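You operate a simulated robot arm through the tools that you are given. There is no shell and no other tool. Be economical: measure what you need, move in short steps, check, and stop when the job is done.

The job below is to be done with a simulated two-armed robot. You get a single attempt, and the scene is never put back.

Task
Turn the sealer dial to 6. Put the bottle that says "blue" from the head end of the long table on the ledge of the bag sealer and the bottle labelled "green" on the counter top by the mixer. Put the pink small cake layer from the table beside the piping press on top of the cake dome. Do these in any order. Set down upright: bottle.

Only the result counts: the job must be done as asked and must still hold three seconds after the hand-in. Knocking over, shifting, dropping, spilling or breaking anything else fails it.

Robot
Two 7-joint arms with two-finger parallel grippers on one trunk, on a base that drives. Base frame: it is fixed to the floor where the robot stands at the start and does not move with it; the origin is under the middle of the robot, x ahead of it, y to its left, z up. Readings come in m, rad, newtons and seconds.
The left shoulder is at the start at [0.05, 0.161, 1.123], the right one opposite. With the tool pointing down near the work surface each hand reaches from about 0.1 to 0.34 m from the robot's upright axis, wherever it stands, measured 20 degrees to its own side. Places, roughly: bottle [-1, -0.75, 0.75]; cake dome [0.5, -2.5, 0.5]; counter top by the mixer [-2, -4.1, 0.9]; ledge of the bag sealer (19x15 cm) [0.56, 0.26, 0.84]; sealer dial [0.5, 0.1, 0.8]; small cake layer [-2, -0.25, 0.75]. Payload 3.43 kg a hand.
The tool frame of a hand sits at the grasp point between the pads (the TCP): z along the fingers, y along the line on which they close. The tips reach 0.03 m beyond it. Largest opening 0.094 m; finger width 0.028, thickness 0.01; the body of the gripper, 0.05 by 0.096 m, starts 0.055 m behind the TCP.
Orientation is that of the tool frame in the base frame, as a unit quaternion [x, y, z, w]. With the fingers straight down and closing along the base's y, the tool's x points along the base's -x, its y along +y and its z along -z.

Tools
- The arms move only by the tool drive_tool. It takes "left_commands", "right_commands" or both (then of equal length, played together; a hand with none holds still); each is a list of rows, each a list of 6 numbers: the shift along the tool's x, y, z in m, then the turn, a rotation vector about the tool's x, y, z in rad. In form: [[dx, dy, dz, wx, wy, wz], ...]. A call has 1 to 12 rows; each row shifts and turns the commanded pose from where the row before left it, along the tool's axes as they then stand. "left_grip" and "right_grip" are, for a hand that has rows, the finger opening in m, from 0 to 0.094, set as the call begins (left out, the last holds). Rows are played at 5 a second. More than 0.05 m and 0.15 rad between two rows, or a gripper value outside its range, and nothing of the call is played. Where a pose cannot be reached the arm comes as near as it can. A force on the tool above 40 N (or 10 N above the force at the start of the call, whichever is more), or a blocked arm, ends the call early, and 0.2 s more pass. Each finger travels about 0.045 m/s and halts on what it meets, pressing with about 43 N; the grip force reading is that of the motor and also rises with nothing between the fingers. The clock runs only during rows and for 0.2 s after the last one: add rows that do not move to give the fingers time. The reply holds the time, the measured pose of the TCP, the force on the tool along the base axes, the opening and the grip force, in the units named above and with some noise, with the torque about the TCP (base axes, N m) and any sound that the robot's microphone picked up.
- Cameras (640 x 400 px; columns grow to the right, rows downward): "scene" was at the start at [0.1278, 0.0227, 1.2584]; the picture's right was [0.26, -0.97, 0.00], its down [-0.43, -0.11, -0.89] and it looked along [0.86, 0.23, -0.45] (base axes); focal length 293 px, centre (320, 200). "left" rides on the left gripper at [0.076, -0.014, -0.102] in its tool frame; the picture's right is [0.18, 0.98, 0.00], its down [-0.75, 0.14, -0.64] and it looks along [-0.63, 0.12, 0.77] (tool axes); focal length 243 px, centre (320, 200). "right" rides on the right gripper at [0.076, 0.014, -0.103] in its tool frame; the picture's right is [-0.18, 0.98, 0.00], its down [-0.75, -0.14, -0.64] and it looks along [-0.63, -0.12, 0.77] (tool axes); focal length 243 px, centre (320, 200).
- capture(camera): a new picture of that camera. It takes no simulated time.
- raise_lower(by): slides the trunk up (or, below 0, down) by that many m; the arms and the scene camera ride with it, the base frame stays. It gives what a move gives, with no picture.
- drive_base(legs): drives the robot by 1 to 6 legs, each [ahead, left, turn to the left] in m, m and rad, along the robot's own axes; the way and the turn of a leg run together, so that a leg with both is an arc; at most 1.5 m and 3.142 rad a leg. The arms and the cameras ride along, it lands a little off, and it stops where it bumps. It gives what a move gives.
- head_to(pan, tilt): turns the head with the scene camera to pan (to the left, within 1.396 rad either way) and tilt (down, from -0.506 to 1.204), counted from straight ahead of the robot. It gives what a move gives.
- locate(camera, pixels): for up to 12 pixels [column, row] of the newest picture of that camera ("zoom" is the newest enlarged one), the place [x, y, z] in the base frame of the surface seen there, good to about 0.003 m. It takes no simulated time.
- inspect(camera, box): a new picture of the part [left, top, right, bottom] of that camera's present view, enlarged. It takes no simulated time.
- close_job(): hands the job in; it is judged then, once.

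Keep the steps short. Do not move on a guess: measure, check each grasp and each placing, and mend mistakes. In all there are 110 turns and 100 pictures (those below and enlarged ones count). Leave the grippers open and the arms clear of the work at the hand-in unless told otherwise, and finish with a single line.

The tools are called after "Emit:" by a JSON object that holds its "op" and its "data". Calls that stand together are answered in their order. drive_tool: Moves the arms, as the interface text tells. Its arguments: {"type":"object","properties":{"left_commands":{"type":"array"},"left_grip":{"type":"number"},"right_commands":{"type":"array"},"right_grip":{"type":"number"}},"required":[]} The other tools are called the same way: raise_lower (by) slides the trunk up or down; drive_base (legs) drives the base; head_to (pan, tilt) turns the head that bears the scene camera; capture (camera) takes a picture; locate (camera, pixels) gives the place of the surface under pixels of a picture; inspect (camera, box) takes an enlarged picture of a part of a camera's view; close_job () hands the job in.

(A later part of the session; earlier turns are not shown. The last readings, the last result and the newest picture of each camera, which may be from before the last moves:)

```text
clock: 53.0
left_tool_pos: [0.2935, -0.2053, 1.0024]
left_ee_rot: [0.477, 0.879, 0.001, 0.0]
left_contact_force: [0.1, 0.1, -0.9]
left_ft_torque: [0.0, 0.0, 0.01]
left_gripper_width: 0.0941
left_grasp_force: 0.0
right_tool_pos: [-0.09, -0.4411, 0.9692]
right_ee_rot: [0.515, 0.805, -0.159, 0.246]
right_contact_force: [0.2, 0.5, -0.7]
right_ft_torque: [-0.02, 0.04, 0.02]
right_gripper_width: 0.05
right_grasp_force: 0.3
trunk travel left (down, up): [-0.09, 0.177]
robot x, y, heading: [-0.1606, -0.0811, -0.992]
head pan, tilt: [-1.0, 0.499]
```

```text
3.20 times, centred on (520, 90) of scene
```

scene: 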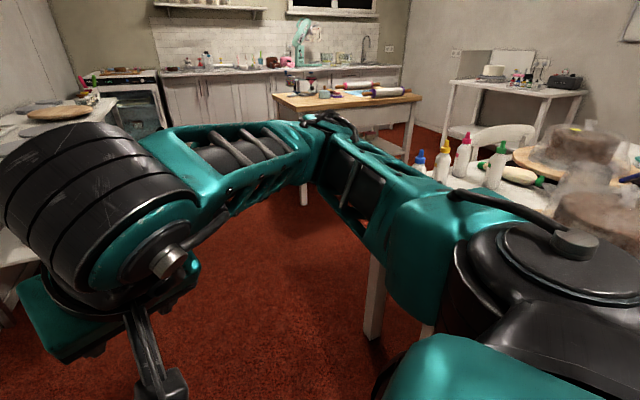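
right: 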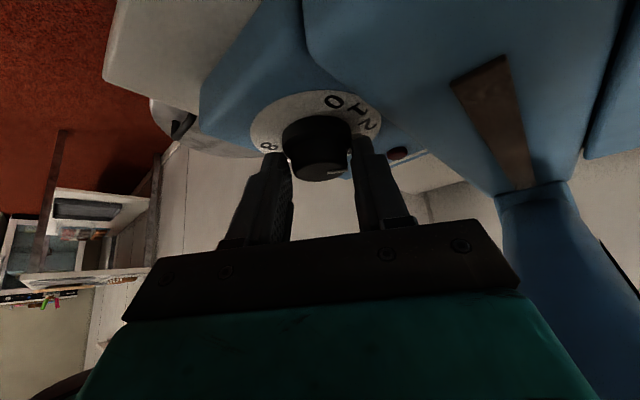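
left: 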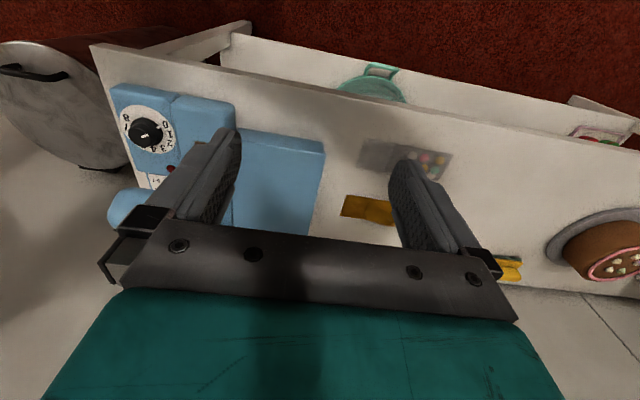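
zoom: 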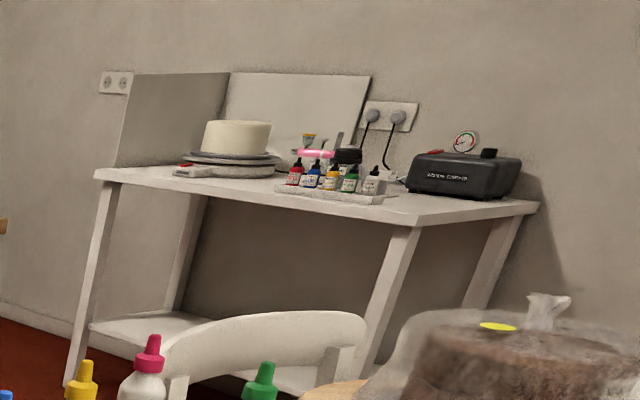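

The labels face away from here. I'll drive along the aisle to the table's head end and turn to face the bottles from there.

Emit:
{"op": "drive_base", "data": {"legs": [[0, 0, -0.575], [1.25, 0, 0], [0, 0, -2.3]]}}

Emit:
{"op": "head_to", "data": {"pan": 0.0, "tilt": 0.5}}

Emit:
{"op": "capture", "data": {"camera": "scene"}}

```text
clock: 66.5
left_tool_pos: [-0.6296, -1.3452, 1.0028]
left_ee_rot: [0.934, -0.358, 0.001, 0.0]
left_contact_force: [0.0, 0.0, -0.8]
left_ft_torque: [-0.01, 0.01, -0.02]
left_gripper_width: 0.0939
left_grasp_force: 0.0
right_tool_pos: [-0.3197, -1.0165, 0.9696]
right_ee_rot: [0.867, -0.405, -0.265, -0.124]
right_contact_force: [-0.3, -0.4, -0.5]
right_ft_torque: [-0.02, 0.0, 0.01]
right_gripper_width: 0.0499
right_grasp_force: 0.0
trunk travel left (down, up): [-0.09, 0.177]
robot x, y, heading: [-0.1591, -1.3482, 2.405]
head pan, tilt: [-1.0, 0.499]
```

```text
clock: 67.8
left_tool_pos: [-0.6294, -1.3454, 1.0031]
left_ee_rot: [0.934, -0.358, 0.0, 0.0]
left_contact_force: [0.2, 0.1, 0.0]
left_ft_torque: [0.01, -0.02, 0.0]
left_gripper_width: 0.094
left_grasp_force: 0.1
right_tool_pos: [-0.3202, -1.0175, 0.9696]
right_ee_rot: [0.866, -0.405, -0.264, -0.125]
right_contact_force: [0.6, 0.5, 0.3]
right_ft_torque: [0.0, -0.01, 0.0]
right_gripper_width: 0.0501
right_grasp_force: 0.0
trunk travel left (down, up): [-0.09, 0.177]
robot x, y, heading: [-0.1567, -1.3543, 2.41]
head pan, tilt: [0.0, 0.499]
```

```text
73 pictures are left
```

scene: 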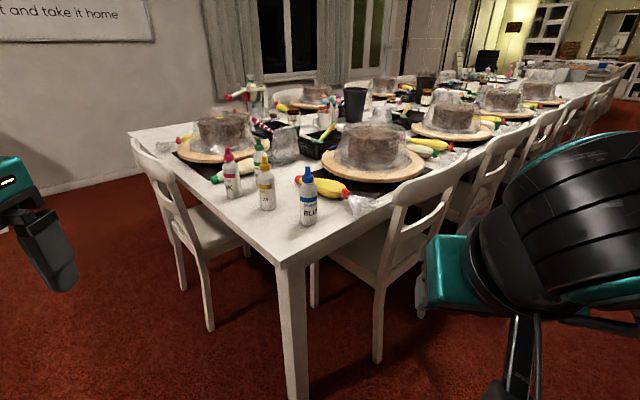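

Emit:
{"op": "inspect", "data": {"camera": "scene", "box": [200, 130, 360, 230]}}

Emit:
{"op": "locate", "data": {"camera": "scene", "pixels": [[308, 222], [307, 175], [308, 195], [268, 207], [232, 195], [258, 170], [275, 262], [130, 135], [205, 195], [150, 160], [190, 260], [375, 265]]}}

```text
4.00 times, centred on (280, 180) of scene
```

zoom: 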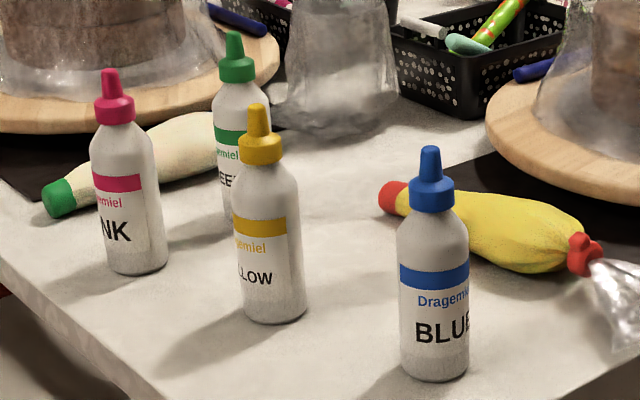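

```text
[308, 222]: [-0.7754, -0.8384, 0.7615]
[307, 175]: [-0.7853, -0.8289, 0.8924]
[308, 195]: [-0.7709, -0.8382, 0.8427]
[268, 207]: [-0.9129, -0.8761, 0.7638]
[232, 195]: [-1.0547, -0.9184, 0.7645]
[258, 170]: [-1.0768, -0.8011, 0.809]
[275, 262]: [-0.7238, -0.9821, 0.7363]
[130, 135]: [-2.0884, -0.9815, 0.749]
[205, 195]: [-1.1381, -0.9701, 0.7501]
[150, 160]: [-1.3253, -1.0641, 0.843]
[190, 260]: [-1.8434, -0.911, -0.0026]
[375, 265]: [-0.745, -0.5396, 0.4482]
```

All labels match their caps ("BLUE" read clearly, "…EE…" on the green one). Next I check the side chair's footprint before parking beside the blue bottle.

Emit:
{"op": "locate", "data": {"camera": "scene", "pixels": [[376, 355], [314, 300], [397, 210], [428, 180], [395, 180], [320, 265], [420, 225], [290, 380], [450, 215], [480, 160]]}}

Emit:
{"op": "inspect", "data": {"camera": "scene", "box": [240, 120, 480, 400]}}

```text
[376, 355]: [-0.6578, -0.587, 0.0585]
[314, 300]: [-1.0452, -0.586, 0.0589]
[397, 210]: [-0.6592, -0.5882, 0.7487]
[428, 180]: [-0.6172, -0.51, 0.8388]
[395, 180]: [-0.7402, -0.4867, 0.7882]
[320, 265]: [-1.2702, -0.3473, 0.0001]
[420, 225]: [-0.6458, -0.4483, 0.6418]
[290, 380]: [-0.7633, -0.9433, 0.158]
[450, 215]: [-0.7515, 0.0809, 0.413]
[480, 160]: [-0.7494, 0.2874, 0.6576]
```

```text
1.43 times, centred on (360, 260) of scene
```

zoom: 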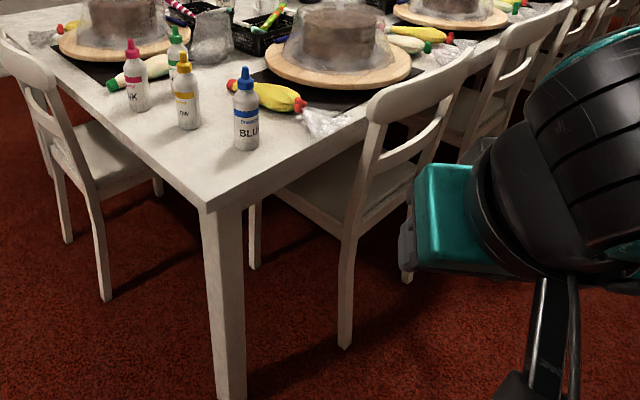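

The parking spot (−0.43, −0.87) clears the chair leg by 0.34 m and the table leg by 0.31 m. I'll raise the trunk so the hands pass over the bottles, then drive there.

Emit:
{"op": "raise_lower", "data": {"by": 0.12}}

Emit:
{"op": "drive_base", "data": {"legs": [[0, 0, 0.92], [0, -0.526, 0], [0.15, 0, 0]]}}

Emit:
{"op": "head_to", "data": {"pan": -0.3, "tilt": 0.8}}

Emit:
{"op": "capture", "data": {"camera": "scene"}}

Emit:
{"op": "capture", "data": {"camera": "right"}}

```text
clock: 69.3
left_tool_pos: [-0.629, -1.3446, 1.1224]
left_ee_rot: [0.934, -0.358, 0.001, 0.001]
left_contact_force: [0.8, -0.7, 0.5]
left_ft_torque: [0.0, 0.01, 0.01]
left_gripper_width: 0.0939
left_grasp_force: 0.0
right_tool_pos: [-0.3205, -1.0168, 1.0894]
right_ee_rot: [0.867, -0.405, -0.264, -0.125]
right_contact_force: [-1.1, 0.0, -0.6]
right_ft_torque: [0.03, 0.03, -0.02]
right_gripper_width: 0.0501
right_grasp_force: 0.1
trunk travel left (down, up): [-0.21, 0.057]
robot x, y, heading: [-0.1573, -1.352, 2.411]
head pan, tilt: [0.0, 0.499]
```

```text
clock: 77.6
left_tool_pos: [-0.6886, -1.2409, 1.1225]
left_ee_rot: [0.996, 0.092, 0.001, 0.001]
left_contact_force: [-0.9, 0.4, -0.1]
left_ft_torque: [0.02, 0.01, 0.03]
left_gripper_width: 0.094
left_grasp_force: 0.1
right_tool_pos: [-0.7598, -0.7948, 1.0892]
right_ee_rot: [0.956, 0.021, -0.292, 0.005]
right_contact_force: [0.0, 0.6, -0.1]
right_ft_torque: [0.04, -0.04, -0.01]
right_gripper_width: 0.0498
right_grasp_force: 0.2
trunk travel left (down, up): [-0.21, 0.057]
robot x, y, heading: [-0.3946, -0.8658, -2.962]
head pan, tilt: [0.0, 0.499]
```

```text
clock: 78.4
left_tool_pos: [-0.6882, -1.2408, 1.1222]
left_ee_rot: [0.996, 0.092, 0.002, 0.0]
left_contact_force: [0.3, -0.4, -0.1]
left_ft_torque: [-0.01, 0.02, 0.02]
left_gripper_width: 0.0939
left_grasp_force: 0.1
right_tool_pos: [-0.7603, -0.7953, 1.0898]
right_ee_rot: [0.956, 0.02, -0.292, 0.004]
right_contact_force: [0.6, -0.5, -0.3]
right_ft_torque: [0.02, -0.01, 0.03]
right_gripper_width: 0.05
right_grasp_force: 0.1
trunk travel left (down, up): [-0.21, 0.057]
robot x, y, heading: [-0.3993, -0.8679, -2.959]
head pan, tilt: [-0.3, 0.799]
```

```text
70 pictures are left
```

scene: 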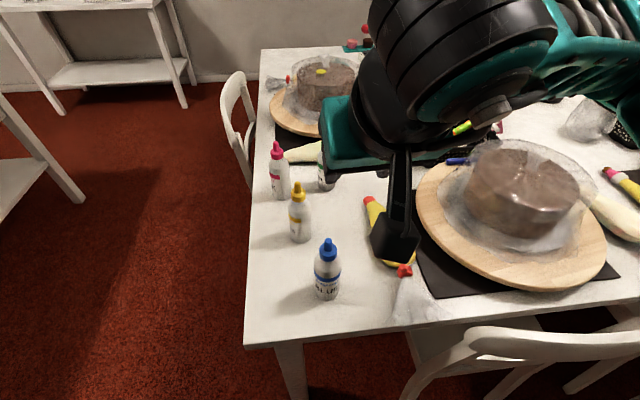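

```text
69 pictures are left
```

right: 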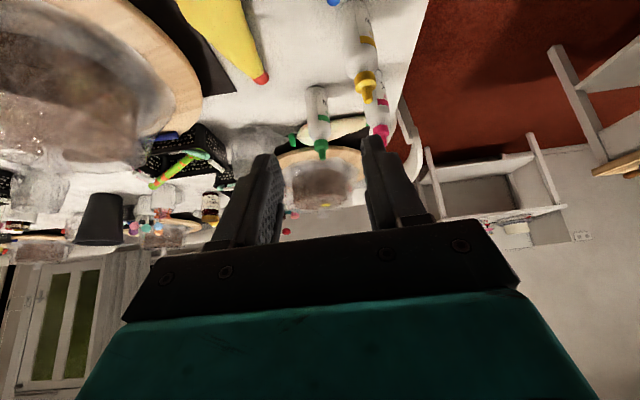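

The blue bottle is in view at (327,275). I'll measure it and the surroundings for the grasp.

Emit:
{"op": "locate", "data": {"camera": "scene", "pixels": [[327, 244], [327, 258], [314, 280], [340, 282], [327, 285], [326, 298], [300, 225], [297, 188], [395, 262], [276, 180], [370, 205], [320, 180]]}}

Emit:
{"op": "inspect", "data": {"camera": "scene", "box": [250, 130, 430, 320]}}

```text
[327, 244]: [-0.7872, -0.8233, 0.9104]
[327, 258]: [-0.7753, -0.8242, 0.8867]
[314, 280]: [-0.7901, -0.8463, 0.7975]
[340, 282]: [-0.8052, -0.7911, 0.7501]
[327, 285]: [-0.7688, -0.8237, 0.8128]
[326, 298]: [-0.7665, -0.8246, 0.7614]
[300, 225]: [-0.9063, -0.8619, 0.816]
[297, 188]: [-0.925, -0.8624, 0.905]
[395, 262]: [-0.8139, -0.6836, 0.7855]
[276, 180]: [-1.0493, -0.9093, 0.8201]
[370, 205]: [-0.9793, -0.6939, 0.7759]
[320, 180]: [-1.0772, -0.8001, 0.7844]
```

```text
2.11 times, centred on (340, 225) of scene
```

zoom: 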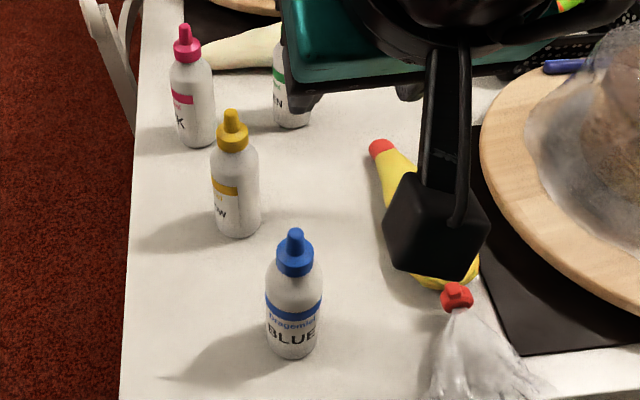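

Blue bottle: axis (−0.791, −0.823), radius ≈0.024, z 0.75 to 0.915. I'll open to 0.075, pull back and down a bit, and tilt further to 0.9 rad so the gripper clears the cap.

Emit:
{"op": "drive_tool", "data": {"right_commands": [[0.0367, 0.01, 0.0194, 0, 0, 0], [0.0367, 0.01, 0.0194, 0, 0, 0], [0.0367, 0.01, 0.0194, 0, 0, 0], [0, 0, 0, 0, -0.15, 0], [0, 0, 0, 0, -0.15, 0], [0, 0, 0, 0, 0, 0]], "right_grip": 0.078}}

```text
clock: 79.8
left_tool_pos: [-0.6887, -1.2388, 1.1238]
left_ee_rot: [0.996, 0.091, 0.0, 0.0]
left_contact_force: [0.4, -0.1, -0.6]
left_ft_torque: [-0.03, 0.03, 0.03]
left_gripper_width: 0.094
left_grasp_force: 0.0
right_tool_pos: [-0.7227, -0.8478, 0.9782]
right_ee_rot: [0.902, 0.018, -0.432, 0.007]
right_contact_force: [-0.5, 0.5, -0.1]
right_ft_torque: [-0.03, 0.0, 0.0]
right_gripper_width: 0.0779
right_grasp_force: 0.1
right hand out of reach, approached as far as the arm can: row 1, 2, 4
trunk travel left (down, up): [-0.21, 0.057]
robot x, y, heading: [-0.3991, -0.869, -2.962]
head pan, tilt: [-0.3, 0.799]
```

The hand is close to target but reach-limited at this height. I'll correct y, then lower the trunk 10 cm.

Emit:
{"op": "drive_tool", "data": {"right_commands": [[0.006, -0.0245, -0.008, 0, 0, 0], [0, 0, 0, 0, 0, 0]]}}

Emit:
{"op": "raise_lower", "data": {"by": -0.1}}

```text
clock: 80.4
left_tool_pos: [-0.6877, -1.2406, 1.1226]
left_ee_rot: [0.996, 0.092, 0.0, 0.0]
left_contact_force: [0.4, 0.1, 0.3]
left_ft_torque: [0.0, 0.04, -0.02]
left_gripper_width: 0.0941
left_grasp_force: 0.1
right_tool_pos: [-0.7221, -0.847, 0.9716]
right_ee_rot: [0.902, 0.018, -0.431, 0.007]
right_contact_force: [-0.2, 0.7, 0.4]
right_ft_torque: [0.0, 0.0, -0.04]
right_gripper_width: 0.078
right_grasp_force: 0.1
right hand out of reach, approached as far as the arm can: row 1
trunk travel left (down, up): [-0.21, 0.057]
robot x, y, heading: [-0.3955, -0.8689, -2.957]
head pan, tilt: [-0.3, 0.799]
```

```text
clock: 81.8
left_tool_pos: [-0.689, -1.2402, 1.0229]
left_ee_rot: [0.996, 0.091, 0.001, 0.001]
left_contact_force: [1.0, -0.2, 0.0]
left_ft_torque: [0.03, 0.04, 0.02]
left_gripper_width: 0.0939
left_grasp_force: 0.1
right_tool_pos: [-0.7228, -0.846, 0.8726]
right_ee_rot: [0.902, 0.019, -0.432, 0.007]
right_contact_force: [-0.1, -1.6, -0.3]
right_ft_torque: [-0.04, 0.03, 0.01]
right_gripper_width: 0.0781
right_grasp_force: 0.1
trunk travel left (down, up): [-0.11, 0.157]
robot x, y, heading: [-0.3952, -0.8703, -2.963]
head pan, tilt: [-0.3, 0.799]
```

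The limit is a too-near one (the tilted wrist sits close to the trunk). I'll back the base 5 cm and then correct y.

Emit:
{"op": "drive_base", "data": {"legs": [[-0.05, 0.02, 0]]}}

Emit:
{"op": "drive_tool", "data": {"right_commands": [[-0.01, -0.02, 0.012, 0, 0, 0], [0, 0, 0, 0, 0, 0]]}}

```text
clock: 82.7
left_tool_pos: [-0.636, -1.2512, 1.0224]
left_ee_rot: [0.996, 0.091, 0.001, 0.0]
left_contact_force: [0.1, 0.1, -0.1]
left_ft_torque: [0.03, -0.01, 0.05]
left_gripper_width: 0.0942
left_grasp_force: 0.1
right_tool_pos: [-0.6706, -0.8584, 0.8727]
right_ee_rot: [0.902, 0.019, -0.432, 0.006]
right_contact_force: [0.7, 0.3, 0.6]
right_ft_torque: [-0.01, 0.01, -0.02]
right_gripper_width: 0.0783
right_grasp_force: 0.1
trunk travel left (down, up): [-0.11, 0.157]
robot x, y, heading: [-0.3467, -0.8798, -2.963]
head pan, tilt: [-0.3, 0.799]
```

```text
clock: 83.3
left_tool_pos: [-0.6371, -1.2514, 1.0238]
left_ee_rot: [0.996, 0.091, 0.0, 0.0]
left_contact_force: [-0.6, -0.7, -0.3]
left_ft_torque: [0.03, -0.04, 0.02]
left_gripper_width: 0.0938
left_grasp_force: 0.0
right_tool_pos: [-0.6902, -0.845, 0.8693]
right_ee_rot: [0.902, 0.018, -0.431, 0.006]
right_contact_force: [-0.1, -0.4, 0.1]
right_ft_torque: [-0.02, 0.02, 0.0]
right_gripper_width: 0.0781
right_grasp_force: 0.1
right hand out of reach, approached as far as the arm can: row 1
trunk travel left (down, up): [-0.11, 0.157]
robot x, y, heading: [-0.3439, -0.8789, -2.959]
head pan, tilt: [-0.3, 0.799]
```

Emit:
{"op": "drive_tool", "data": {"right_commands": [[-0.018, -0.0232, 0.0228, 0, 0, 0], [0, 0, 0, 0, 0, 0]]}}

Emit:
{"op": "capture", "data": {"camera": "right"}}

```text
clock: 83.9
left_tool_pos: [-0.6365, -1.2522, 1.0229]
left_ee_rot: [0.996, 0.091, 0.001, 0.0]
left_contact_force: [-0.3, -0.2, 0.3]
left_ft_torque: [0.0, -0.02, -0.01]
left_gripper_width: 0.094
left_grasp_force: 0.1
right_tool_pos: [-0.7197, -0.8245, 0.8701]
right_ee_rot: [0.902, 0.019, -0.432, 0.007]
right_contact_force: [0.4, -0.9, -0.5]
right_ft_torque: [0.0, 0.01, -0.04]
right_gripper_width: 0.0781
right_grasp_force: 0.1
trunk travel left (down, up): [-0.11, 0.157]
robot x, y, heading: [-0.3445, -0.8776, -2.96]
head pan, tilt: [-0.3, 0.799]
```

```text
67 pictures are left
```

right: 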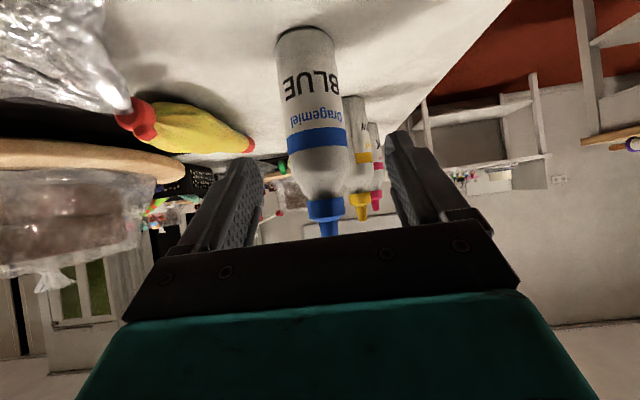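

Bottle sits centred between the fingers. Advance 8.7 cm along the fingers.

Emit:
{"op": "drive_tool", "data": {"right_commands": [[-0.0009, -0.0014, 0.0288, 0, 0, 0], [-0.0009, -0.0014, 0.0288, 0, 0, 0], [-0.0009, -0.0014, 0.0288, 0, 0, 0], [0, 0, 0, 0, 0, 0]]}}

Emit:
{"op": "capture", "data": {"camera": "right"}}

```text
clock: 84.9
left_tool_pos: [-0.6352, -1.2518, 1.0237]
left_ee_rot: [0.996, 0.091, 0.001, 0.0]
left_contact_force: [0.7, -0.1, -0.7]
left_ft_torque: [0.0, -0.02, 0.02]
left_gripper_width: 0.0937
left_grasp_force: 0.1
right_tool_pos: [-0.7893, -0.8219, 0.8187]
right_ee_rot: [0.902, 0.019, -0.431, 0.007]
right_contact_force: [0.2, 0.9, -0.2]
right_ft_torque: [0.02, 0.01, 0.02]
right_gripper_width: 0.0781
right_grasp_force: 0.2
trunk travel left (down, up): [-0.11, 0.157]
robot x, y, heading: [-0.3418, -0.8795, -2.963]
head pan, tilt: [-0.3, 0.799]
```

```text
66 pictures are left
```

right: 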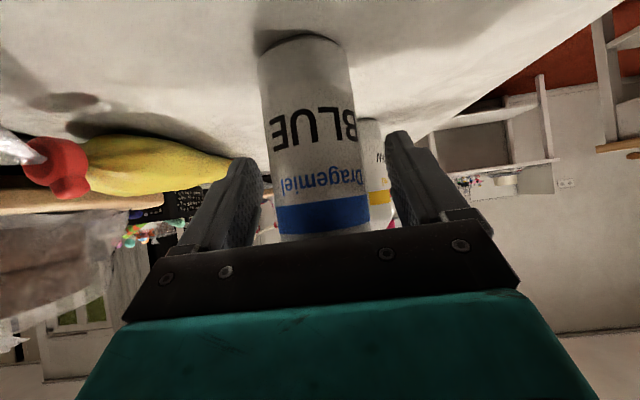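

Fingers straddle the body. Close and check.

Emit:
{"op": "drive_tool", "data": {"right_commands": [[0, 0, 0, 0, 0, 0], [0, 0, 0, 0, 0, 0], [0, 0, 0, 0, 0, 0], [0, 0, 0, 0, 0, 0]], "right_grip": 0.035}}

Emit:
{"op": "raise_lower", "data": {"by": 0.15}}

Emit:
{"op": "capture", "data": {"camera": "right"}}

```text
clock: 85.9
left_tool_pos: [-0.6366, -1.2514, 1.0219]
left_ee_rot: [0.996, 0.091, 0.001, 0.0]
left_contact_force: [0.8, 0.2, -0.7]
left_ft_torque: [0.02, 0.0, 0.01]
left_gripper_width: 0.0941
left_grasp_force: 0.1
right_tool_pos: [-0.7887, -0.8208, 0.8182]
right_ee_rot: [0.902, 0.019, -0.43, 0.007]
right_contact_force: [-0.1, -1.0, -0.7]
right_ft_torque: [-0.02, 0.03, 0.0]
right_gripper_width: 0.0501
right_grasp_force: 42.7
trunk travel left (down, up): [-0.11, 0.157]
robot x, y, heading: [-0.3442, -0.8787, -2.958]
head pan, tilt: [-0.3, 0.799]
```

```text
clock: 87.7
left_tool_pos: [-0.6365, -1.25, 1.172]
left_ee_rot: [0.996, 0.092, 0.001, 0.0]
left_contact_force: [0.2, -1.0, -0.3]
left_ft_torque: [0.01, -0.02, 0.04]
left_gripper_width: 0.0939
left_grasp_force: 0.0
right_tool_pos: [-0.7891, -0.8212, 0.9678]
right_ee_rot: [0.902, 0.019, -0.431, 0.007]
right_contact_force: [0.3, -0.4, -1.5]
right_ft_torque: [-0.03, 0.02, -0.02]
right_gripper_width: 0.05
right_grasp_force: 42.9
trunk travel left (down, up): [-0.26, 0.007]
robot x, y, heading: [-0.345, -0.8769, -2.957]
head pan, tilt: [-0.3, 0.799]
```

```text
65 pictures are left
```

right: 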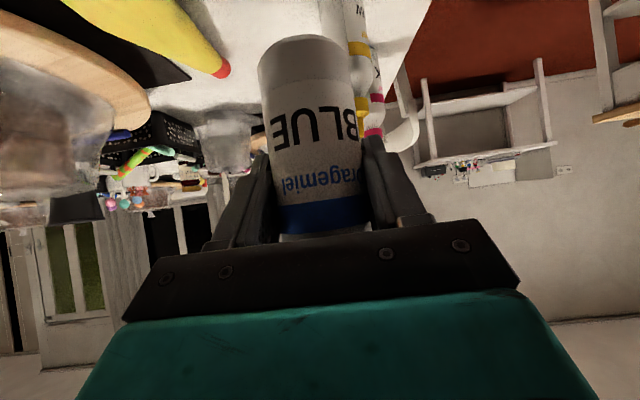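

Grip holds at 0.050 m and the bottle came up cleanly. Next I back out, turn to face the sealer, and strafe toward the ledge, stopping short.

Emit:
{"op": "drive_base", "data": {"legs": [[-0.2, 0, 0], [0, 0, 2.957], [0, 1.24, 0]]}}

Emit:
{"op": "head_to", "data": {"pan": 0.0, "tilt": 0.8}}

Emit:
{"op": "capture", "data": {"camera": "scene"}}

```text
clock: 107.1
left_tool_pos: [0.1624, 0.7234, 1.1721]
left_ee_rot: [-0.01, 1.0, 0.0, -0.001]
left_contact_force: [-0.2, 0.0, 0.2]
left_ft_torque: [0.02, -0.03, 0.03]
left_gripper_width: 0.0939
left_grasp_force: 0.0
right_tool_pos: [0.2428, 0.2748, 0.9686]
right_ee_rot: [0.055, 0.9, -0.028, 0.431]
right_contact_force: [0.7, 0.9, -1.1]
right_ft_torque: [-0.02, -0.01, 0.02]
right_gripper_width: 0.0501
right_grasp_force: 42.7
trunk travel left (down, up): [-0.26, 0.007]
robot x, y, heading: [-0.183, 0.4062, 0.013]
head pan, tilt: [-0.3, 0.799]
```

```text
clock: 107.9
left_tool_pos: [0.1618, 0.7225, 1.172]
left_ee_rot: [-0.009, 1.0, 0.0, 0.0]
left_contact_force: [-0.5, -0.5, 0.1]
left_ft_torque: [-0.01, -0.01, 0.01]
left_gripper_width: 0.0943
left_grasp_force: 0.1
right_tool_pos: [0.2412, 0.2748, 0.968]
right_ee_rot: [0.056, 0.901, -0.029, 0.43]
right_contact_force: [0.7, -0.1, -0.2]
right_ft_torque: [0.0, 0.01, 0.0]
right_gripper_width: 0.0496
right_grasp_force: 43.5
trunk travel left (down, up): [-0.26, 0.007]
robot x, y, heading: [-0.1871, 0.4046, 0.018]
head pan, tilt: [0.0, 0.799]
```

```text
64 pictures are left
```

scene: 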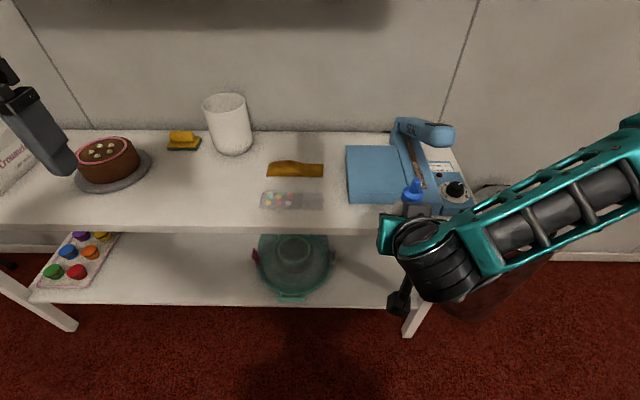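

Clear so far. I'll pull the left hand back 10 cm for safety under the wall shelf, then drive forward 0.26 m.

Emit:
{"op": "drive_tool", "data": {"left_commands": [[0.04, 0, 0, 0, 0, 0], [0.04, 0, 0, 0, 0, 0], [0.03, 0, 0, 0, 0, 0]]}}

Emit:
{"op": "drive_base", "data": {"legs": [[0, 0, -0.015], [0.26, 0, 0]]}}

Emit:
{"op": "capture", "data": {"camera": "right"}}

Emit:
{"op": "capture", "data": {"camera": "scene"}}

```text
clock: 108.7
left_tool_pos: [0.0504, 0.7228, 1.1724]
left_ee_rot: [-0.009, 1.0, 0.0, -0.001]
left_contact_force: [0.7, -0.1, -0.1]
left_ft_torque: [-0.04, 0.03, 0.02]
left_gripper_width: 0.0938
left_grasp_force: 0.0
right_tool_pos: [0.2413, 0.2744, 0.9688]
right_ee_rot: [0.054, 0.901, -0.029, 0.43]
right_contact_force: [-0.2, -0.9, -1.8]
right_ft_torque: [-0.01, 0.01, 0.01]
right_gripper_width: 0.0498
right_grasp_force: 42.2
trunk travel left (down, up): [-0.26, 0.007]
robot x, y, heading: [-0.1835, 0.4066, 0.02]
head pan, tilt: [0.0, 0.799]
```

```text
clock: 110.9
left_tool_pos: [0.3184, 0.7195, 1.1719]
left_ee_rot: [-0.002, 1.0, 0.0, -0.001]
left_contact_force: [-0.2, 0.2, -0.7]
left_ft_torque: [0.0, 0.02, -0.02]
left_gripper_width: 0.0942
left_grasp_force: 0.0
right_tool_pos: [0.503, 0.269, 0.9671]
right_ee_rot: [0.062, 0.9, -0.032, 0.43]
right_contact_force: [0.5, 0.1, -0.2]
right_ft_torque: [0.01, -0.01, 0.0]
right_gripper_width: 0.0498
right_grasp_force: 42.8
trunk travel left (down, up): [-0.26, 0.007]
robot x, y, heading: [0.0763, 0.4054, 0.003]
head pan, tilt: [0.0, 0.799]
```

```text
63 pictures are left
```

right: 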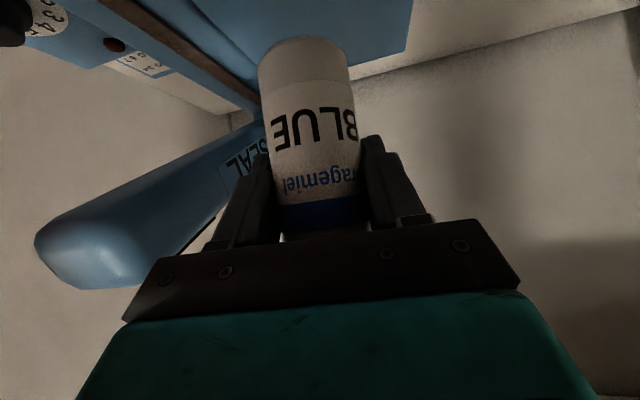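

```text
62 pictures are left
```

scene: 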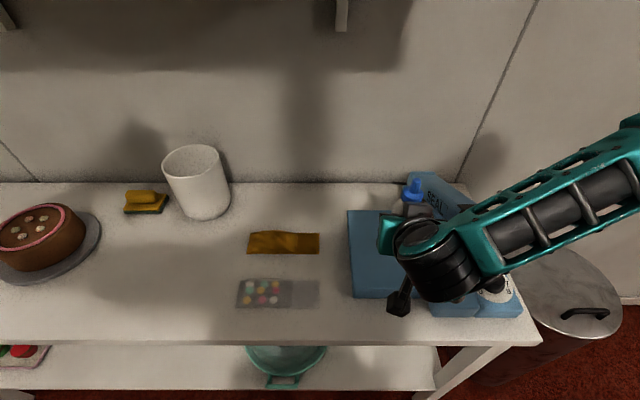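

Bottle is above the ledge at (0.503, 0.269). I'll shift it 2 cm deeper, then lower with the trunk to just above the surface (z 0.8305).

Emit:
{"op": "drive_tool", "data": {"right_commands": [[-0.0125, 0, 0.0156, 0, 0, 0], [0, 0, 0, 0, 0, 0]]}}

Emit:
{"op": "raise_lower", "data": {"by": -0.06}}

Emit:
{"op": "capture", "data": {"camera": "right"}}

```text
clock: 111.5
left_tool_pos: [0.3169, 0.7196, 1.1722]
left_ee_rot: [-0.002, 1.0, 0.001, 0.0]
left_contact_force: [0.3, 0.1, 0.2]
left_ft_torque: [0.0, -0.03, 0.02]
left_gripper_width: 0.094
left_grasp_force: 0.0
right_tool_pos: [0.5224, 0.2666, 0.9684]
right_ee_rot: [0.062, 0.9, -0.032, 0.43]
right_contact_force: [0.1, -0.3, -0.8]
right_ft_torque: [0.02, 0.0, -0.01]
right_gripper_width: 0.0498
right_grasp_force: 43.4
trunk travel left (down, up): [-0.26, 0.007]
robot x, y, heading: [0.0799, 0.4023, 0.002]
head pan, tilt: [0.0, 0.799]
```

```text
clock: 112.5
left_tool_pos: [0.3184, 0.7194, 1.1125]
left_ee_rot: [-0.002, 1.0, 0.0, -0.001]
left_contact_force: [0.2, 0.9, -1.4]
left_ft_torque: [0.0, 0.01, 0.0]
left_gripper_width: 0.0941
left_grasp_force: 0.0
right_tool_pos: [0.5222, 0.2668, 0.9079]
right_ee_rot: [0.062, 0.9, -0.032, 0.43]
right_contact_force: [-0.3, -0.5, -1.4]
right_ft_torque: [-0.01, -0.01, 0.02]
right_gripper_width: 0.0498
right_grasp_force: 42.9
trunk travel left (down, up): [-0.2, 0.067]
robot x, y, heading: [0.0742, 0.4058, -0.002]
head pan, tilt: [0.0, 0.799]
```

```text
61 pictures are left
```

right: 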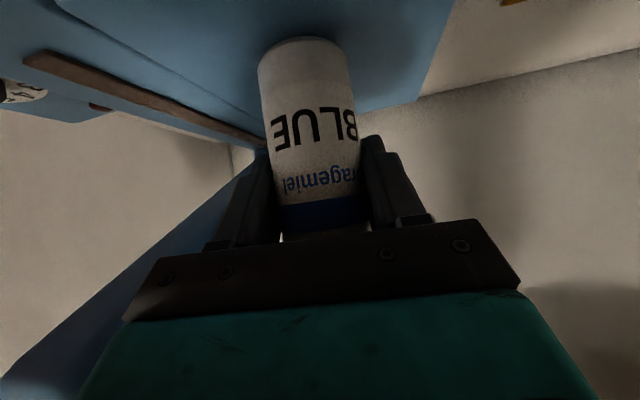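

About 9 mm remain. Lower 8 mm and read the force.

Emit:
{"op": "raise_lower", "data": {"by": -0.008}}

```text
clock: 113.1
left_tool_pos: [0.3182, 0.7189, 1.104]
left_ee_rot: [-0.002, 1.0, 0.0, -0.001]
left_contact_force: [1.3, -0.4, 0.5]
left_ft_torque: [-0.01, 0.0, 0.0]
left_gripper_width: 0.0941
left_grasp_force: 0.0
right_tool_pos: [0.5227, 0.2676, 0.9004]
right_ee_rot: [0.062, 0.899, -0.031, 0.432]
right_contact_force: [1.2, 0.2, 3.4]
right_ft_torque: [0.09, 0.02, 0.01]
right_gripper_width: 0.05
right_grasp_force: 43.0
trunk travel left (down, up): [-0.192, 0.075]
robot x, y, heading: [0.079, 0.4082, 0.005]
head pan, tilt: [0.0, 0.799]
```

Upward force of ~4 N: it touches. Open and retract along the fingers.

Emit:
{"op": "drive_tool", "data": {"right_commands": [[0, 0, 0, 0, 0, 0], [0, 0, 0, 0, 0, 0], [0, 0, 0, 0, 0, 0], [0, 0, 0, 0, 0, 0]], "right_grip": 0.078}}

Emit:
{"op": "drive_tool", "data": {"right_commands": [[0, 0, -0.025, 0, 0, 0], [0, 0, -0.025, 0, 0, 0], [0, 0, -0.025, 0, 0, 0], [0, 0, -0.02, 0, 0, 0], [0, 0, 0, 0, 0, 0]]}}

Emit:
{"op": "drive_base", "data": {"legs": [[-0.25, 0, 0]]}}

Emit:
{"op": "capture", "data": {"camera": "scene"}}

```text
clock: 114.1
left_tool_pos: [0.3181, 0.717, 1.1039]
left_ee_rot: [-0.002, 1.0, 0.0, -0.001]
left_contact_force: [-0.3, 0.4, 0.2]
left_ft_torque: [0.02, -0.01, 0.0]
left_gripper_width: 0.094
left_grasp_force: 0.1
right_tool_pos: [0.5221, 0.2674, 0.8992]
right_ee_rot: [0.061, 0.9, -0.031, 0.431]
right_contact_force: [0.2, 0.1, 0.6]
right_ft_torque: [-0.01, 0.01, 0.0]
right_gripper_width: 0.078
right_grasp_force: 0.1
trunk travel left (down, up): [-0.192, 0.075]
robot x, y, heading: [0.0772, 0.4067, -0.002]
head pan, tilt: [0.0, 0.799]
```

```text
clock: 115.3
left_tool_pos: [0.3181, 0.7202, 1.1048]
left_ee_rot: [-0.001, 1.0, 0.0, -0.001]
left_contact_force: [0.0, -0.5, -0.1]
left_ft_torque: [0.01, 0.03, 0.02]
left_gripper_width: 0.0939
left_grasp_force: 0.1
right_tool_pos: [0.4498, 0.2774, 0.9607]
right_ee_rot: [0.062, 0.9, -0.032, 0.43]
right_contact_force: [0.2, 0.8, -0.1]
right_ft_torque: [0.01, 0.02, 0.01]
right_gripper_width: 0.078
right_grasp_force: 0.1
trunk travel left (down, up): [-0.192, 0.075]
robot x, y, heading: [0.076, 0.4065, 0.001]
head pan, tilt: [0.0, 0.799]
```

```text
clock: 117.1
left_tool_pos: [0.0705, 0.7181, 1.1045]
left_ee_rot: [-0.003, 1.0, 0.0, 0.001]
left_contact_force: [0.7, 0.4, 0.0]
left_ft_torque: [-0.03, 0.02, 0.02]
left_gripper_width: 0.094
left_grasp_force: 0.0
right_tool_pos: [0.2025, 0.2782, 0.9603]
right_ee_rot: [0.062, 0.9, -0.032, 0.43]
right_contact_force: [0.7, -0.3, 0.4]
right_ft_torque: [0.0, 0.0, 0.02]
right_gripper_width: 0.078
right_grasp_force: 0.1
trunk travel left (down, up): [-0.192, 0.075]
robot x, y, heading: [-0.1715, 0.4024, 0.004]
head pan, tilt: [0.0, 0.799]
```

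```text
60 pictures are left
```

scene: 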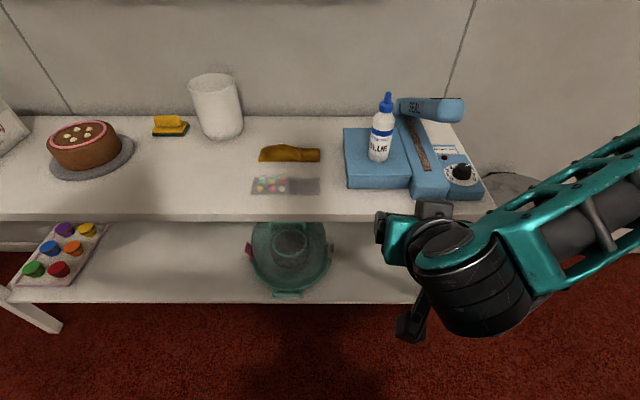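

The blue bottle stands upright on the ledge. Next the green one: raise the trunk, drive back to the head end and look at the chair and bottles from there.

Emit:
{"op": "raise_lower", "data": {"by": 0.07}}

Emit:
{"op": "drive_base", "data": {"legs": [[0, -0.85, 0], [0, -0.85, 0], [0, 0, 2.2], [0.161, 0.476, 0]]}}

Emit:
{"op": "head_to", "data": {"pan": 0.1, "tilt": 0.75}}

Emit:
{"op": "capture", "data": {"camera": "scene"}}

```text
clock: 118.2
left_tool_pos: [0.0703, 0.7185, 1.1733]
left_ee_rot: [-0.003, 1.0, 0.0, -0.001]
left_contact_force: [0.1, -0.4, 0.4]
left_ft_torque: [0.01, 0.01, -0.01]
left_gripper_width: 0.0939
left_grasp_force: 0.0
right_tool_pos: [0.2028, 0.2762, 1.0289]
right_ee_rot: [0.062, 0.9, -0.032, 0.43]
right_contact_force: [-0.4, -0.1, 0.6]
right_ft_torque: [0.0, 0.0, 0.02]
right_gripper_width: 0.0782
right_grasp_force: 0.0
trunk travel left (down, up): [-0.262, 0.005]
robot x, y, heading: [-0.1731, 0.406, 0.001]
head pan, tilt: [0.0, 0.799]
```

```text
clock: 143.0
left_tool_pos: [-1.0898, -1.4112, 1.1737]
left_ee_rot: [0.886, -0.464, 0.001, 0.001]
left_contact_force: [-1.2, 0.7, -0.6]
left_ft_torque: [0.02, 0.0, 0.0]
left_gripper_width: 0.0941
left_grasp_force: 0.1
right_tool_pos: [-0.8014, -1.0522, 1.0299]
right_ee_rot: [0.768, -0.473, -0.365, -0.228]
right_contact_force: [0.8, -0.8, 0.1]
right_ft_torque: [-0.02, 0.02, -0.02]
right_gripper_width: 0.0776
right_grasp_force: 0.0
trunk travel left (down, up): [-0.262, 0.005]
robot x, y, heading: [-0.6941, -1.4325, 2.18]
head pan, tilt: [0.0, 0.799]
```

```text
clock: 143.7
left_tool_pos: [-1.0902, -1.4124, 1.1738]
left_ee_rot: [0.886, -0.463, 0.001, 0.001]
left_contact_force: [-0.2, 0.7, -0.3]
left_ft_torque: [-0.01, -0.02, 0.0]
left_gripper_width: 0.0941
left_grasp_force: 0.1
right_tool_pos: [-0.8012, -1.0519, 1.0297]
right_ee_rot: [0.768, -0.474, -0.366, -0.228]
right_contact_force: [0.6, -0.1, 0.2]
right_ft_torque: [-0.02, 0.0, 0.0]
right_gripper_width: 0.0777
right_grasp_force: 0.1
trunk travel left (down, up): [-0.262, 0.005]
robot x, y, heading: [-0.6915, -1.4295, 2.177]
head pan, tilt: [0.099, 0.75]
```

```text
59 pictures are left
```

scene: 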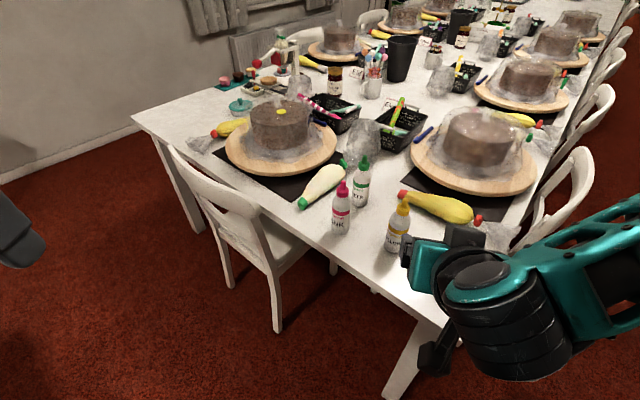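

Emit:
{"op": "locate", "data": {"camera": "scene", "pixels": [[279, 325], [272, 270], [230, 285], [333, 268], [400, 370], [360, 190], [363, 168], [342, 215], [344, 188], [396, 232], [403, 208], [375, 290]]}}

Emit:
{"op": "inspect", "data": {"camera": "scene", "box": [290, 130, 450, 270]}}

```text
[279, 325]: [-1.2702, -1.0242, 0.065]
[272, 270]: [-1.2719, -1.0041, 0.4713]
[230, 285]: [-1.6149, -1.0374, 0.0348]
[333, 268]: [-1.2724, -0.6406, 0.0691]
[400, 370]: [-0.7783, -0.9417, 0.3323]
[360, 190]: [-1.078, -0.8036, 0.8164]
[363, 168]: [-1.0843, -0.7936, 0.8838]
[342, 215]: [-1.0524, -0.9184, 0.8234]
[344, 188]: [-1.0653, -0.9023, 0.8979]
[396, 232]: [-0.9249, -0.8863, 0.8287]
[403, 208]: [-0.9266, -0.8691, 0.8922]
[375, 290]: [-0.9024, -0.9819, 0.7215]
```

```text
2.86 times, centred on (370, 200) of scene
```

zoom: 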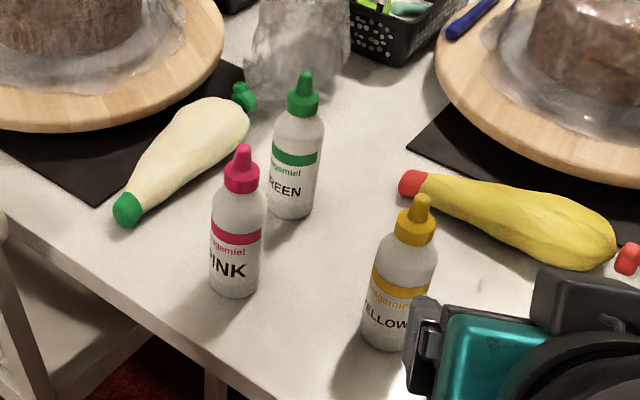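

Label reads GREEN. Its axis is at (−1.091, −0.783); pink (−1.068, −0.895) and yellow (−0.933, −0.863) stand near, so I'll come down from above at a steep angle. I'll park at (−1.0, −1.22), between the chair leg and the table leg.

Emit:
{"op": "drive_base", "data": {"legs": [[0.348, 0.134, 0]]}}

Emit:
{"op": "capture", "data": {"camera": "right"}}

```text
clock: 146.0
left_tool_pos: [-1.3957, -1.2045, 1.1732]
left_ee_rot: [0.885, -0.466, 0.001, 0.0]
left_contact_force: [-0.4, 0.4, -0.2]
left_ft_torque: [0.0, -0.02, 0.04]
left_gripper_width: 0.0939
left_grasp_force: 0.1
right_tool_pos: [-1.1036, -0.8472, 1.0292]
right_ee_rot: [0.767, -0.475, -0.365, -0.229]
right_contact_force: [0.8, 0.5, 0.6]
right_ft_torque: [-0.02, 0.02, -0.02]
right_gripper_width: 0.0777
right_grasp_force: 0.1
trunk travel left (down, up): [-0.262, 0.005]
robot x, y, heading: [-0.9942, -1.228, 2.165]
head pan, tilt: [0.099, 0.75]
```

```text
57 pictures are left
```

right: 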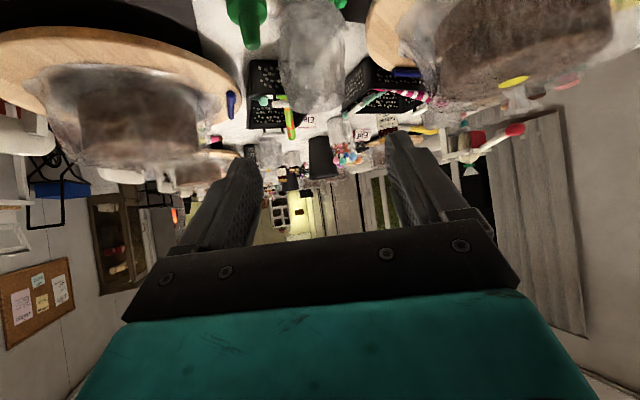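

The right hand's camera would hit the pink bottle from this side. The left hand, pointing toward azimuth ≈50°, has free space on its own side, so I'll turn the base to heading ≈1.4 for that.

Emit:
{"op": "drive_base", "data": {"legs": [[0, 0, -0.765]]}}

Emit:
{"op": "head_to", "data": {"pan": 0.4, "tilt": 0.95}}

Emit:
{"op": "capture", "data": {"camera": "scene"}}

```text
clock: 148.4
left_tool_pos: [-1.2681, -0.9377, 1.1732]
left_ee_rot: [-0.647, 0.762, -0.001, -0.001]
left_contact_force: [1.0, -0.2, -0.9]
left_ft_torque: [0.01, 0.02, 0.01]
left_gripper_width: 0.0938
left_grasp_force: 0.1
right_tool_pos: [-0.8117, -0.8804, 1.0296]
right_ee_rot: [-0.534, 0.726, 0.255, 0.349]
right_contact_force: [0.4, 0.3, -0.8]
right_ft_torque: [0.01, 0.02, 0.02]
right_gripper_width: 0.0778
right_grasp_force: 0.0
trunk travel left (down, up): [-0.262, 0.005]
robot x, y, heading: [-1.0004, -1.2244, 1.404]
head pan, tilt: [0.099, 0.75]
```

```text
clock: 149.2
left_tool_pos: [-1.2688, -0.9375, 1.1741]
left_ee_rot: [-0.648, 0.762, -0.001, -0.001]
left_contact_force: [-0.2, 0.2, 0.5]
left_ft_torque: [-0.02, 0.01, 0.0]
left_gripper_width: 0.0941
left_grasp_force: 0.2
right_tool_pos: [-0.8114, -0.88, 1.0302]
right_ee_rot: [-0.534, 0.727, 0.253, 0.35]
right_contact_force: [-0.7, -0.6, 0.2]
right_ft_torque: [-0.03, 0.01, -0.03]
right_gripper_width: 0.0779
right_grasp_force: 0.0
trunk travel left (down, up): [-0.262, 0.005]
robot x, y, heading: [-0.9994, -1.2262, 1.405]
head pan, tilt: [0.4, 0.949]
```

```text
56 pictures are left
```

scene: 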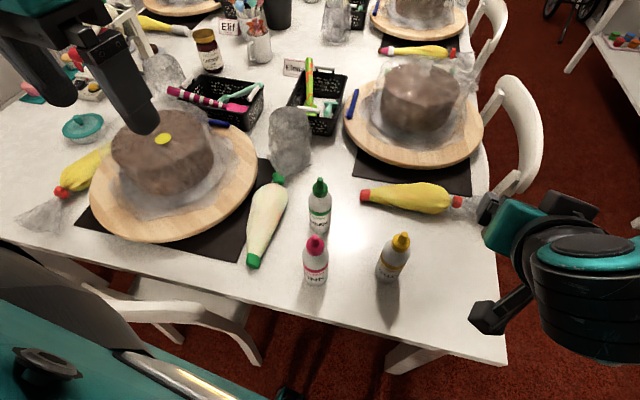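

Emit:
{"op": "locate", "data": {"camera": "scene", "pixels": [[320, 185], [320, 215], [311, 218], [330, 218], [278, 180], [282, 195], [288, 210], [255, 260], [270, 205], [315, 270], [290, 130], [200, 150]]}}

```text
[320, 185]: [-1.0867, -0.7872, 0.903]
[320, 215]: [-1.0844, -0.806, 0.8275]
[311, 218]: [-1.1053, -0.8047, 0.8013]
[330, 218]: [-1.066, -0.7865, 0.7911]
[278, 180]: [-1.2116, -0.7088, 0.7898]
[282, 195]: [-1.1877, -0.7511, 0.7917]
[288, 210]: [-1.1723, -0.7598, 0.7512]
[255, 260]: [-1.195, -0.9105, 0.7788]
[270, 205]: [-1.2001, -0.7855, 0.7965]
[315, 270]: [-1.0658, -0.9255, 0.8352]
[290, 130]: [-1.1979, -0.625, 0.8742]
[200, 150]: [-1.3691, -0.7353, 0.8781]
```

The green axis is confirmed at (−1.092, −0.783), with the piping bag 8 cm to its left and only 0.80 high. Turn the left wrist to azimuth 50° and tilt 0.7.

Emit:
{"op": "drive_tool", "data": {"left_commands": [[0, 0, 0, 0, 0, 0.134], [0, 0, 0, 0, 0, 0.134], [0, 0, 0, 0, 0, 0.134], [0, 0, 0, 0, 0, 0.134], [0, 0, 0, 0, -0.14, 0], [0, 0, 0, 0, -0.14, 0], [0, 0, 0, 0, -0.14, 0], [0, 0, 0, 0, -0.14, 0], [0, 0, 0, 0, -0.14, 0], [0, 0, 0, 0, 0, 0]], "left_grip": 0.075}}

```text
clock: 151.4
left_tool_pos: [-1.2864, -0.917, 1.1897]
left_ee_rot: [-0.397, 0.852, 0.145, 0.311]
left_contact_force: [-0.3, 0.0, -0.1]
left_ft_torque: [0.02, 0.01, -0.02]
left_gripper_width: 0.0749
left_grasp_force: 0.0
left hand out of reach, approached as far as the arm can: row 7, 8, 9
right_tool_pos: [-0.8116, -0.8805, 1.0298]
right_ee_rot: [-0.534, 0.727, 0.253, 0.35]
right_contact_force: [-0.1, -0.3, 0.4]
right_ft_torque: [0.0, 0.03, 0.02]
right_gripper_width: 0.0781
right_grasp_force: 0.1
trunk travel left (down, up): [-0.262, 0.005]
robot x, y, heading: [-1.001, -1.2273, 1.407]
head pan, tilt: [0.4, 0.949]
```

Orientation is right (azimuth 50°, tilt 0.70). Now move over the green bottle at z 1.02.

Emit:
{"op": "drive_tool", "data": {"left_commands": [[-0.0092, -0.0089, 0.0396, 0, 0, 0], [-0.0092, -0.0089, 0.0396, 0, 0, 0], [-0.0092, -0.0089, 0.0396, 0, 0, 0], [-0.0092, -0.0089, 0.0396, 0, 0, 0], [-0.0092, -0.0089, 0.0396, 0, 0, 0], [-0.0092, -0.0089, 0.0396, 0, 0, 0], [-0.0092, -0.0089, 0.0396, 0, 0, 0], [0, 0, 0, 0, 0, 0]]}}

Emit:
{"op": "capture", "data": {"camera": "left"}}

```text
clock: 153.2
left_tool_pos: [-1.1068, -0.7652, 1.0261]
left_ee_rot: [-0.397, 0.852, 0.144, 0.311]
left_contact_force: [-0.5, 0.1, 0.1]
left_ft_torque: [-0.01, -0.01, 0.01]
left_gripper_width: 0.0751
left_grasp_force: 0.1
left hand out of reach, approached as far as the arm can: row 1, 2
right_tool_pos: [-0.8119, -0.8803, 1.0303]
right_ee_rot: [-0.534, 0.727, 0.253, 0.349]
right_contact_force: [-0.8, -0.2, 0.7]
right_ft_torque: [0.01, 0.03, -0.01]
right_gripper_width: 0.078
right_grasp_force: 0.1
trunk travel left (down, up): [-0.262, 0.005]
robot x, y, heading: [-0.9977, -1.23, 1.406]
head pan, tilt: [0.4, 0.949]
```

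```text
55 pictures are left
```

left: 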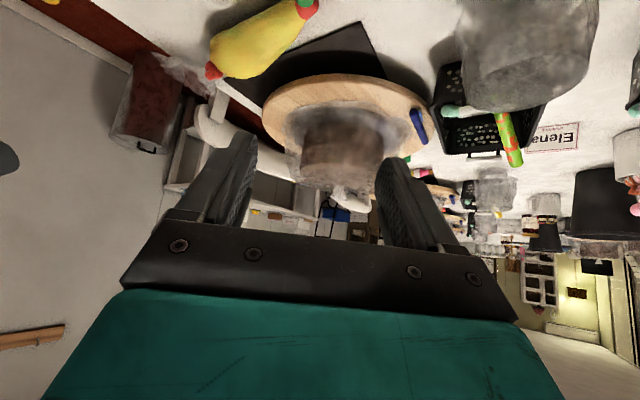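

Small correction to sit over the bottle axis, while the right hand rises 15 cm out of the way before the trunk is lowered.

Emit:
{"op": "drive_tool", "data": {"left_commands": [[0.0016, -0.0115, -0.0013, 0, 0, 0], [0.0015, -0.0114, -0.0014, 0, 0, 0], [0, 0, 0, 0, 0, 0], [0, 0, 0, 0, 0, 0]], "right_commands": [[-0.0292, 0, -0.0235, 0, 0, 0], [-0.0292, 0, -0.0235, 0, 0, 0], [-0.0292, 0, -0.0235, 0, 0, 0], [-0.0292, 0, -0.0235, 0, 0, 0]]}}

```text
clock: 154.2
left_tool_pos: [-1.0913, -0.7843, 1.0264]
left_ee_rot: [-0.398, 0.851, 0.145, 0.309]
left_contact_force: [-0.2, -0.7, -1.1]
left_ft_torque: [0.02, 0.03, -0.04]
left_gripper_width: 0.0751
left_grasp_force: 0.1
right_tool_pos: [-0.8157, -0.8718, 1.1789]
right_ee_rot: [-0.535, 0.727, 0.254, 0.348]
right_contact_force: [0.3, -0.5, 0.5]
right_ft_torque: [-0.02, 0.01, -0.02]
right_gripper_width: 0.078
right_grasp_force: 0.1
right hand out of reach, approached as far as the arm can: row 1, 2
trunk travel left (down, up): [-0.262, 0.005]
robot x, y, heading: [-0.9971, -1.2252, 1.41]
head pan, tilt: [0.4, 0.949]
```

Lower the trunk 10 cm so the fingertips just begin to straddle the nozzle, and look.

Emit:
{"op": "raise_lower", "data": {"by": -0.1}}

Emit:
{"op": "capture", "data": {"camera": "left"}}

Emit:
{"op": "capture", "data": {"camera": "scene"}}

```text
clock: 155.6
left_tool_pos: [-1.0906, -0.7823, 0.9279]
left_ee_rot: [-0.397, 0.852, 0.144, 0.309]
left_contact_force: [0.4, 0.2, -0.2]
left_ft_torque: [0.0, 0.0, 0.01]
left_gripper_width: 0.0749
left_grasp_force: 0.0
right_tool_pos: [-0.8155, -0.8717, 1.0793]
right_ee_rot: [-0.535, 0.727, 0.254, 0.348]
right_contact_force: [-1.0, -0.9, -0.7]
right_ft_torque: [-0.04, 0.0, 0.0]
right_gripper_width: 0.0781
right_grasp_force: 0.1
trunk travel left (down, up): [-0.162, 0.105]
robot x, y, heading: [-0.9982, -1.2304, 1.41]
head pan, tilt: [0.4, 0.949]
```

```text
54 pictures are left
```

left: 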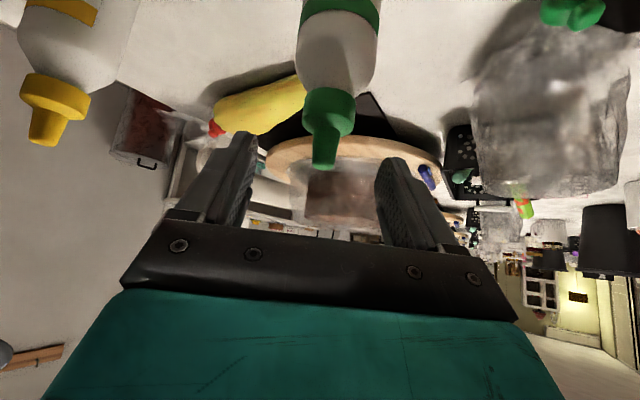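

```text
53 pictures are left
```

scene: 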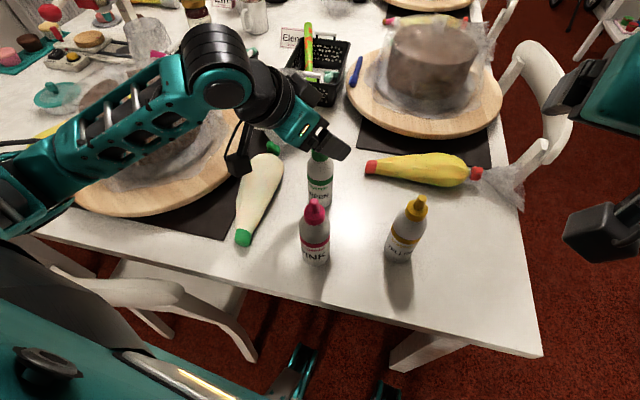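

Bottle is centred between the fingers; the arm and camera are clear of pink and the cake. Lower in two steps.

Emit:
{"op": "raise_lower", "data": {"by": -0.06}}

Emit:
{"op": "raise_lower", "data": {"by": -0.038}}

Emit:
{"op": "capture", "data": {"camera": "left"}}

```text
clock: 156.6
left_tool_pos: [-1.0914, -0.7842, 0.8667]
left_ee_rot: [-0.397, 0.852, 0.144, 0.31]
left_contact_force: [0.6, 0.6, -0.2]
left_ft_torque: [0.01, 0.01, 0.0]
left_gripper_width: 0.0748
left_grasp_force: 0.0
right_tool_pos: [-0.8151, -0.872, 1.0194]
right_ee_rot: [-0.534, 0.727, 0.254, 0.349]
right_contact_force: [-0.1, 0.0, -0.4]
right_ft_torque: [-0.01, 0.0, -0.03]
right_gripper_width: 0.0779
right_grasp_force: 0.0
trunk travel left (down, up): [-0.102, 0.165]
robot x, y, heading: [-0.9996, -1.2302, 1.405]
head pan, tilt: [0.4, 0.949]
```

```text
clock: 157.4
left_tool_pos: [-1.0912, -0.7828, 0.8284]
left_ee_rot: [-0.397, 0.852, 0.144, 0.31]
left_contact_force: [-0.4, -0.9, -0.1]
left_ft_torque: [0.0, 0.02, -0.01]
left_gripper_width: 0.075
left_grasp_force: 0.2
right_tool_pos: [-0.8157, -0.8704, 0.982]
right_ee_rot: [-0.535, 0.727, 0.255, 0.348]
right_contact_force: [0.0, -0.5, -0.1]
right_ft_torque: [0.0, 0.01, -0.02]
right_gripper_width: 0.0781
right_grasp_force: 0.1
trunk travel left (down, up): [-0.064, 0.203]
robot x, y, heading: [-0.9986, -1.2283, 1.409]
head pan, tilt: [0.4, 0.949]
```

```text
52 pictures are left
```

left: 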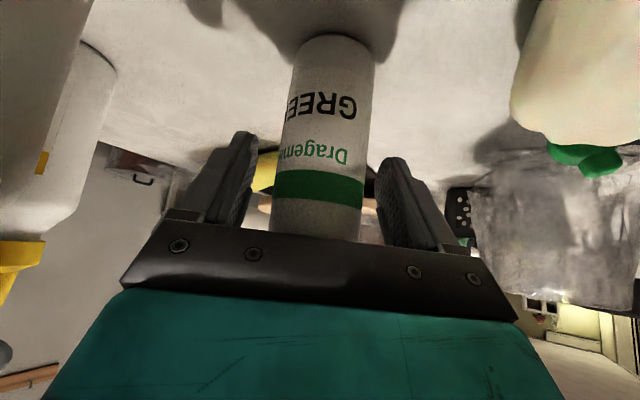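

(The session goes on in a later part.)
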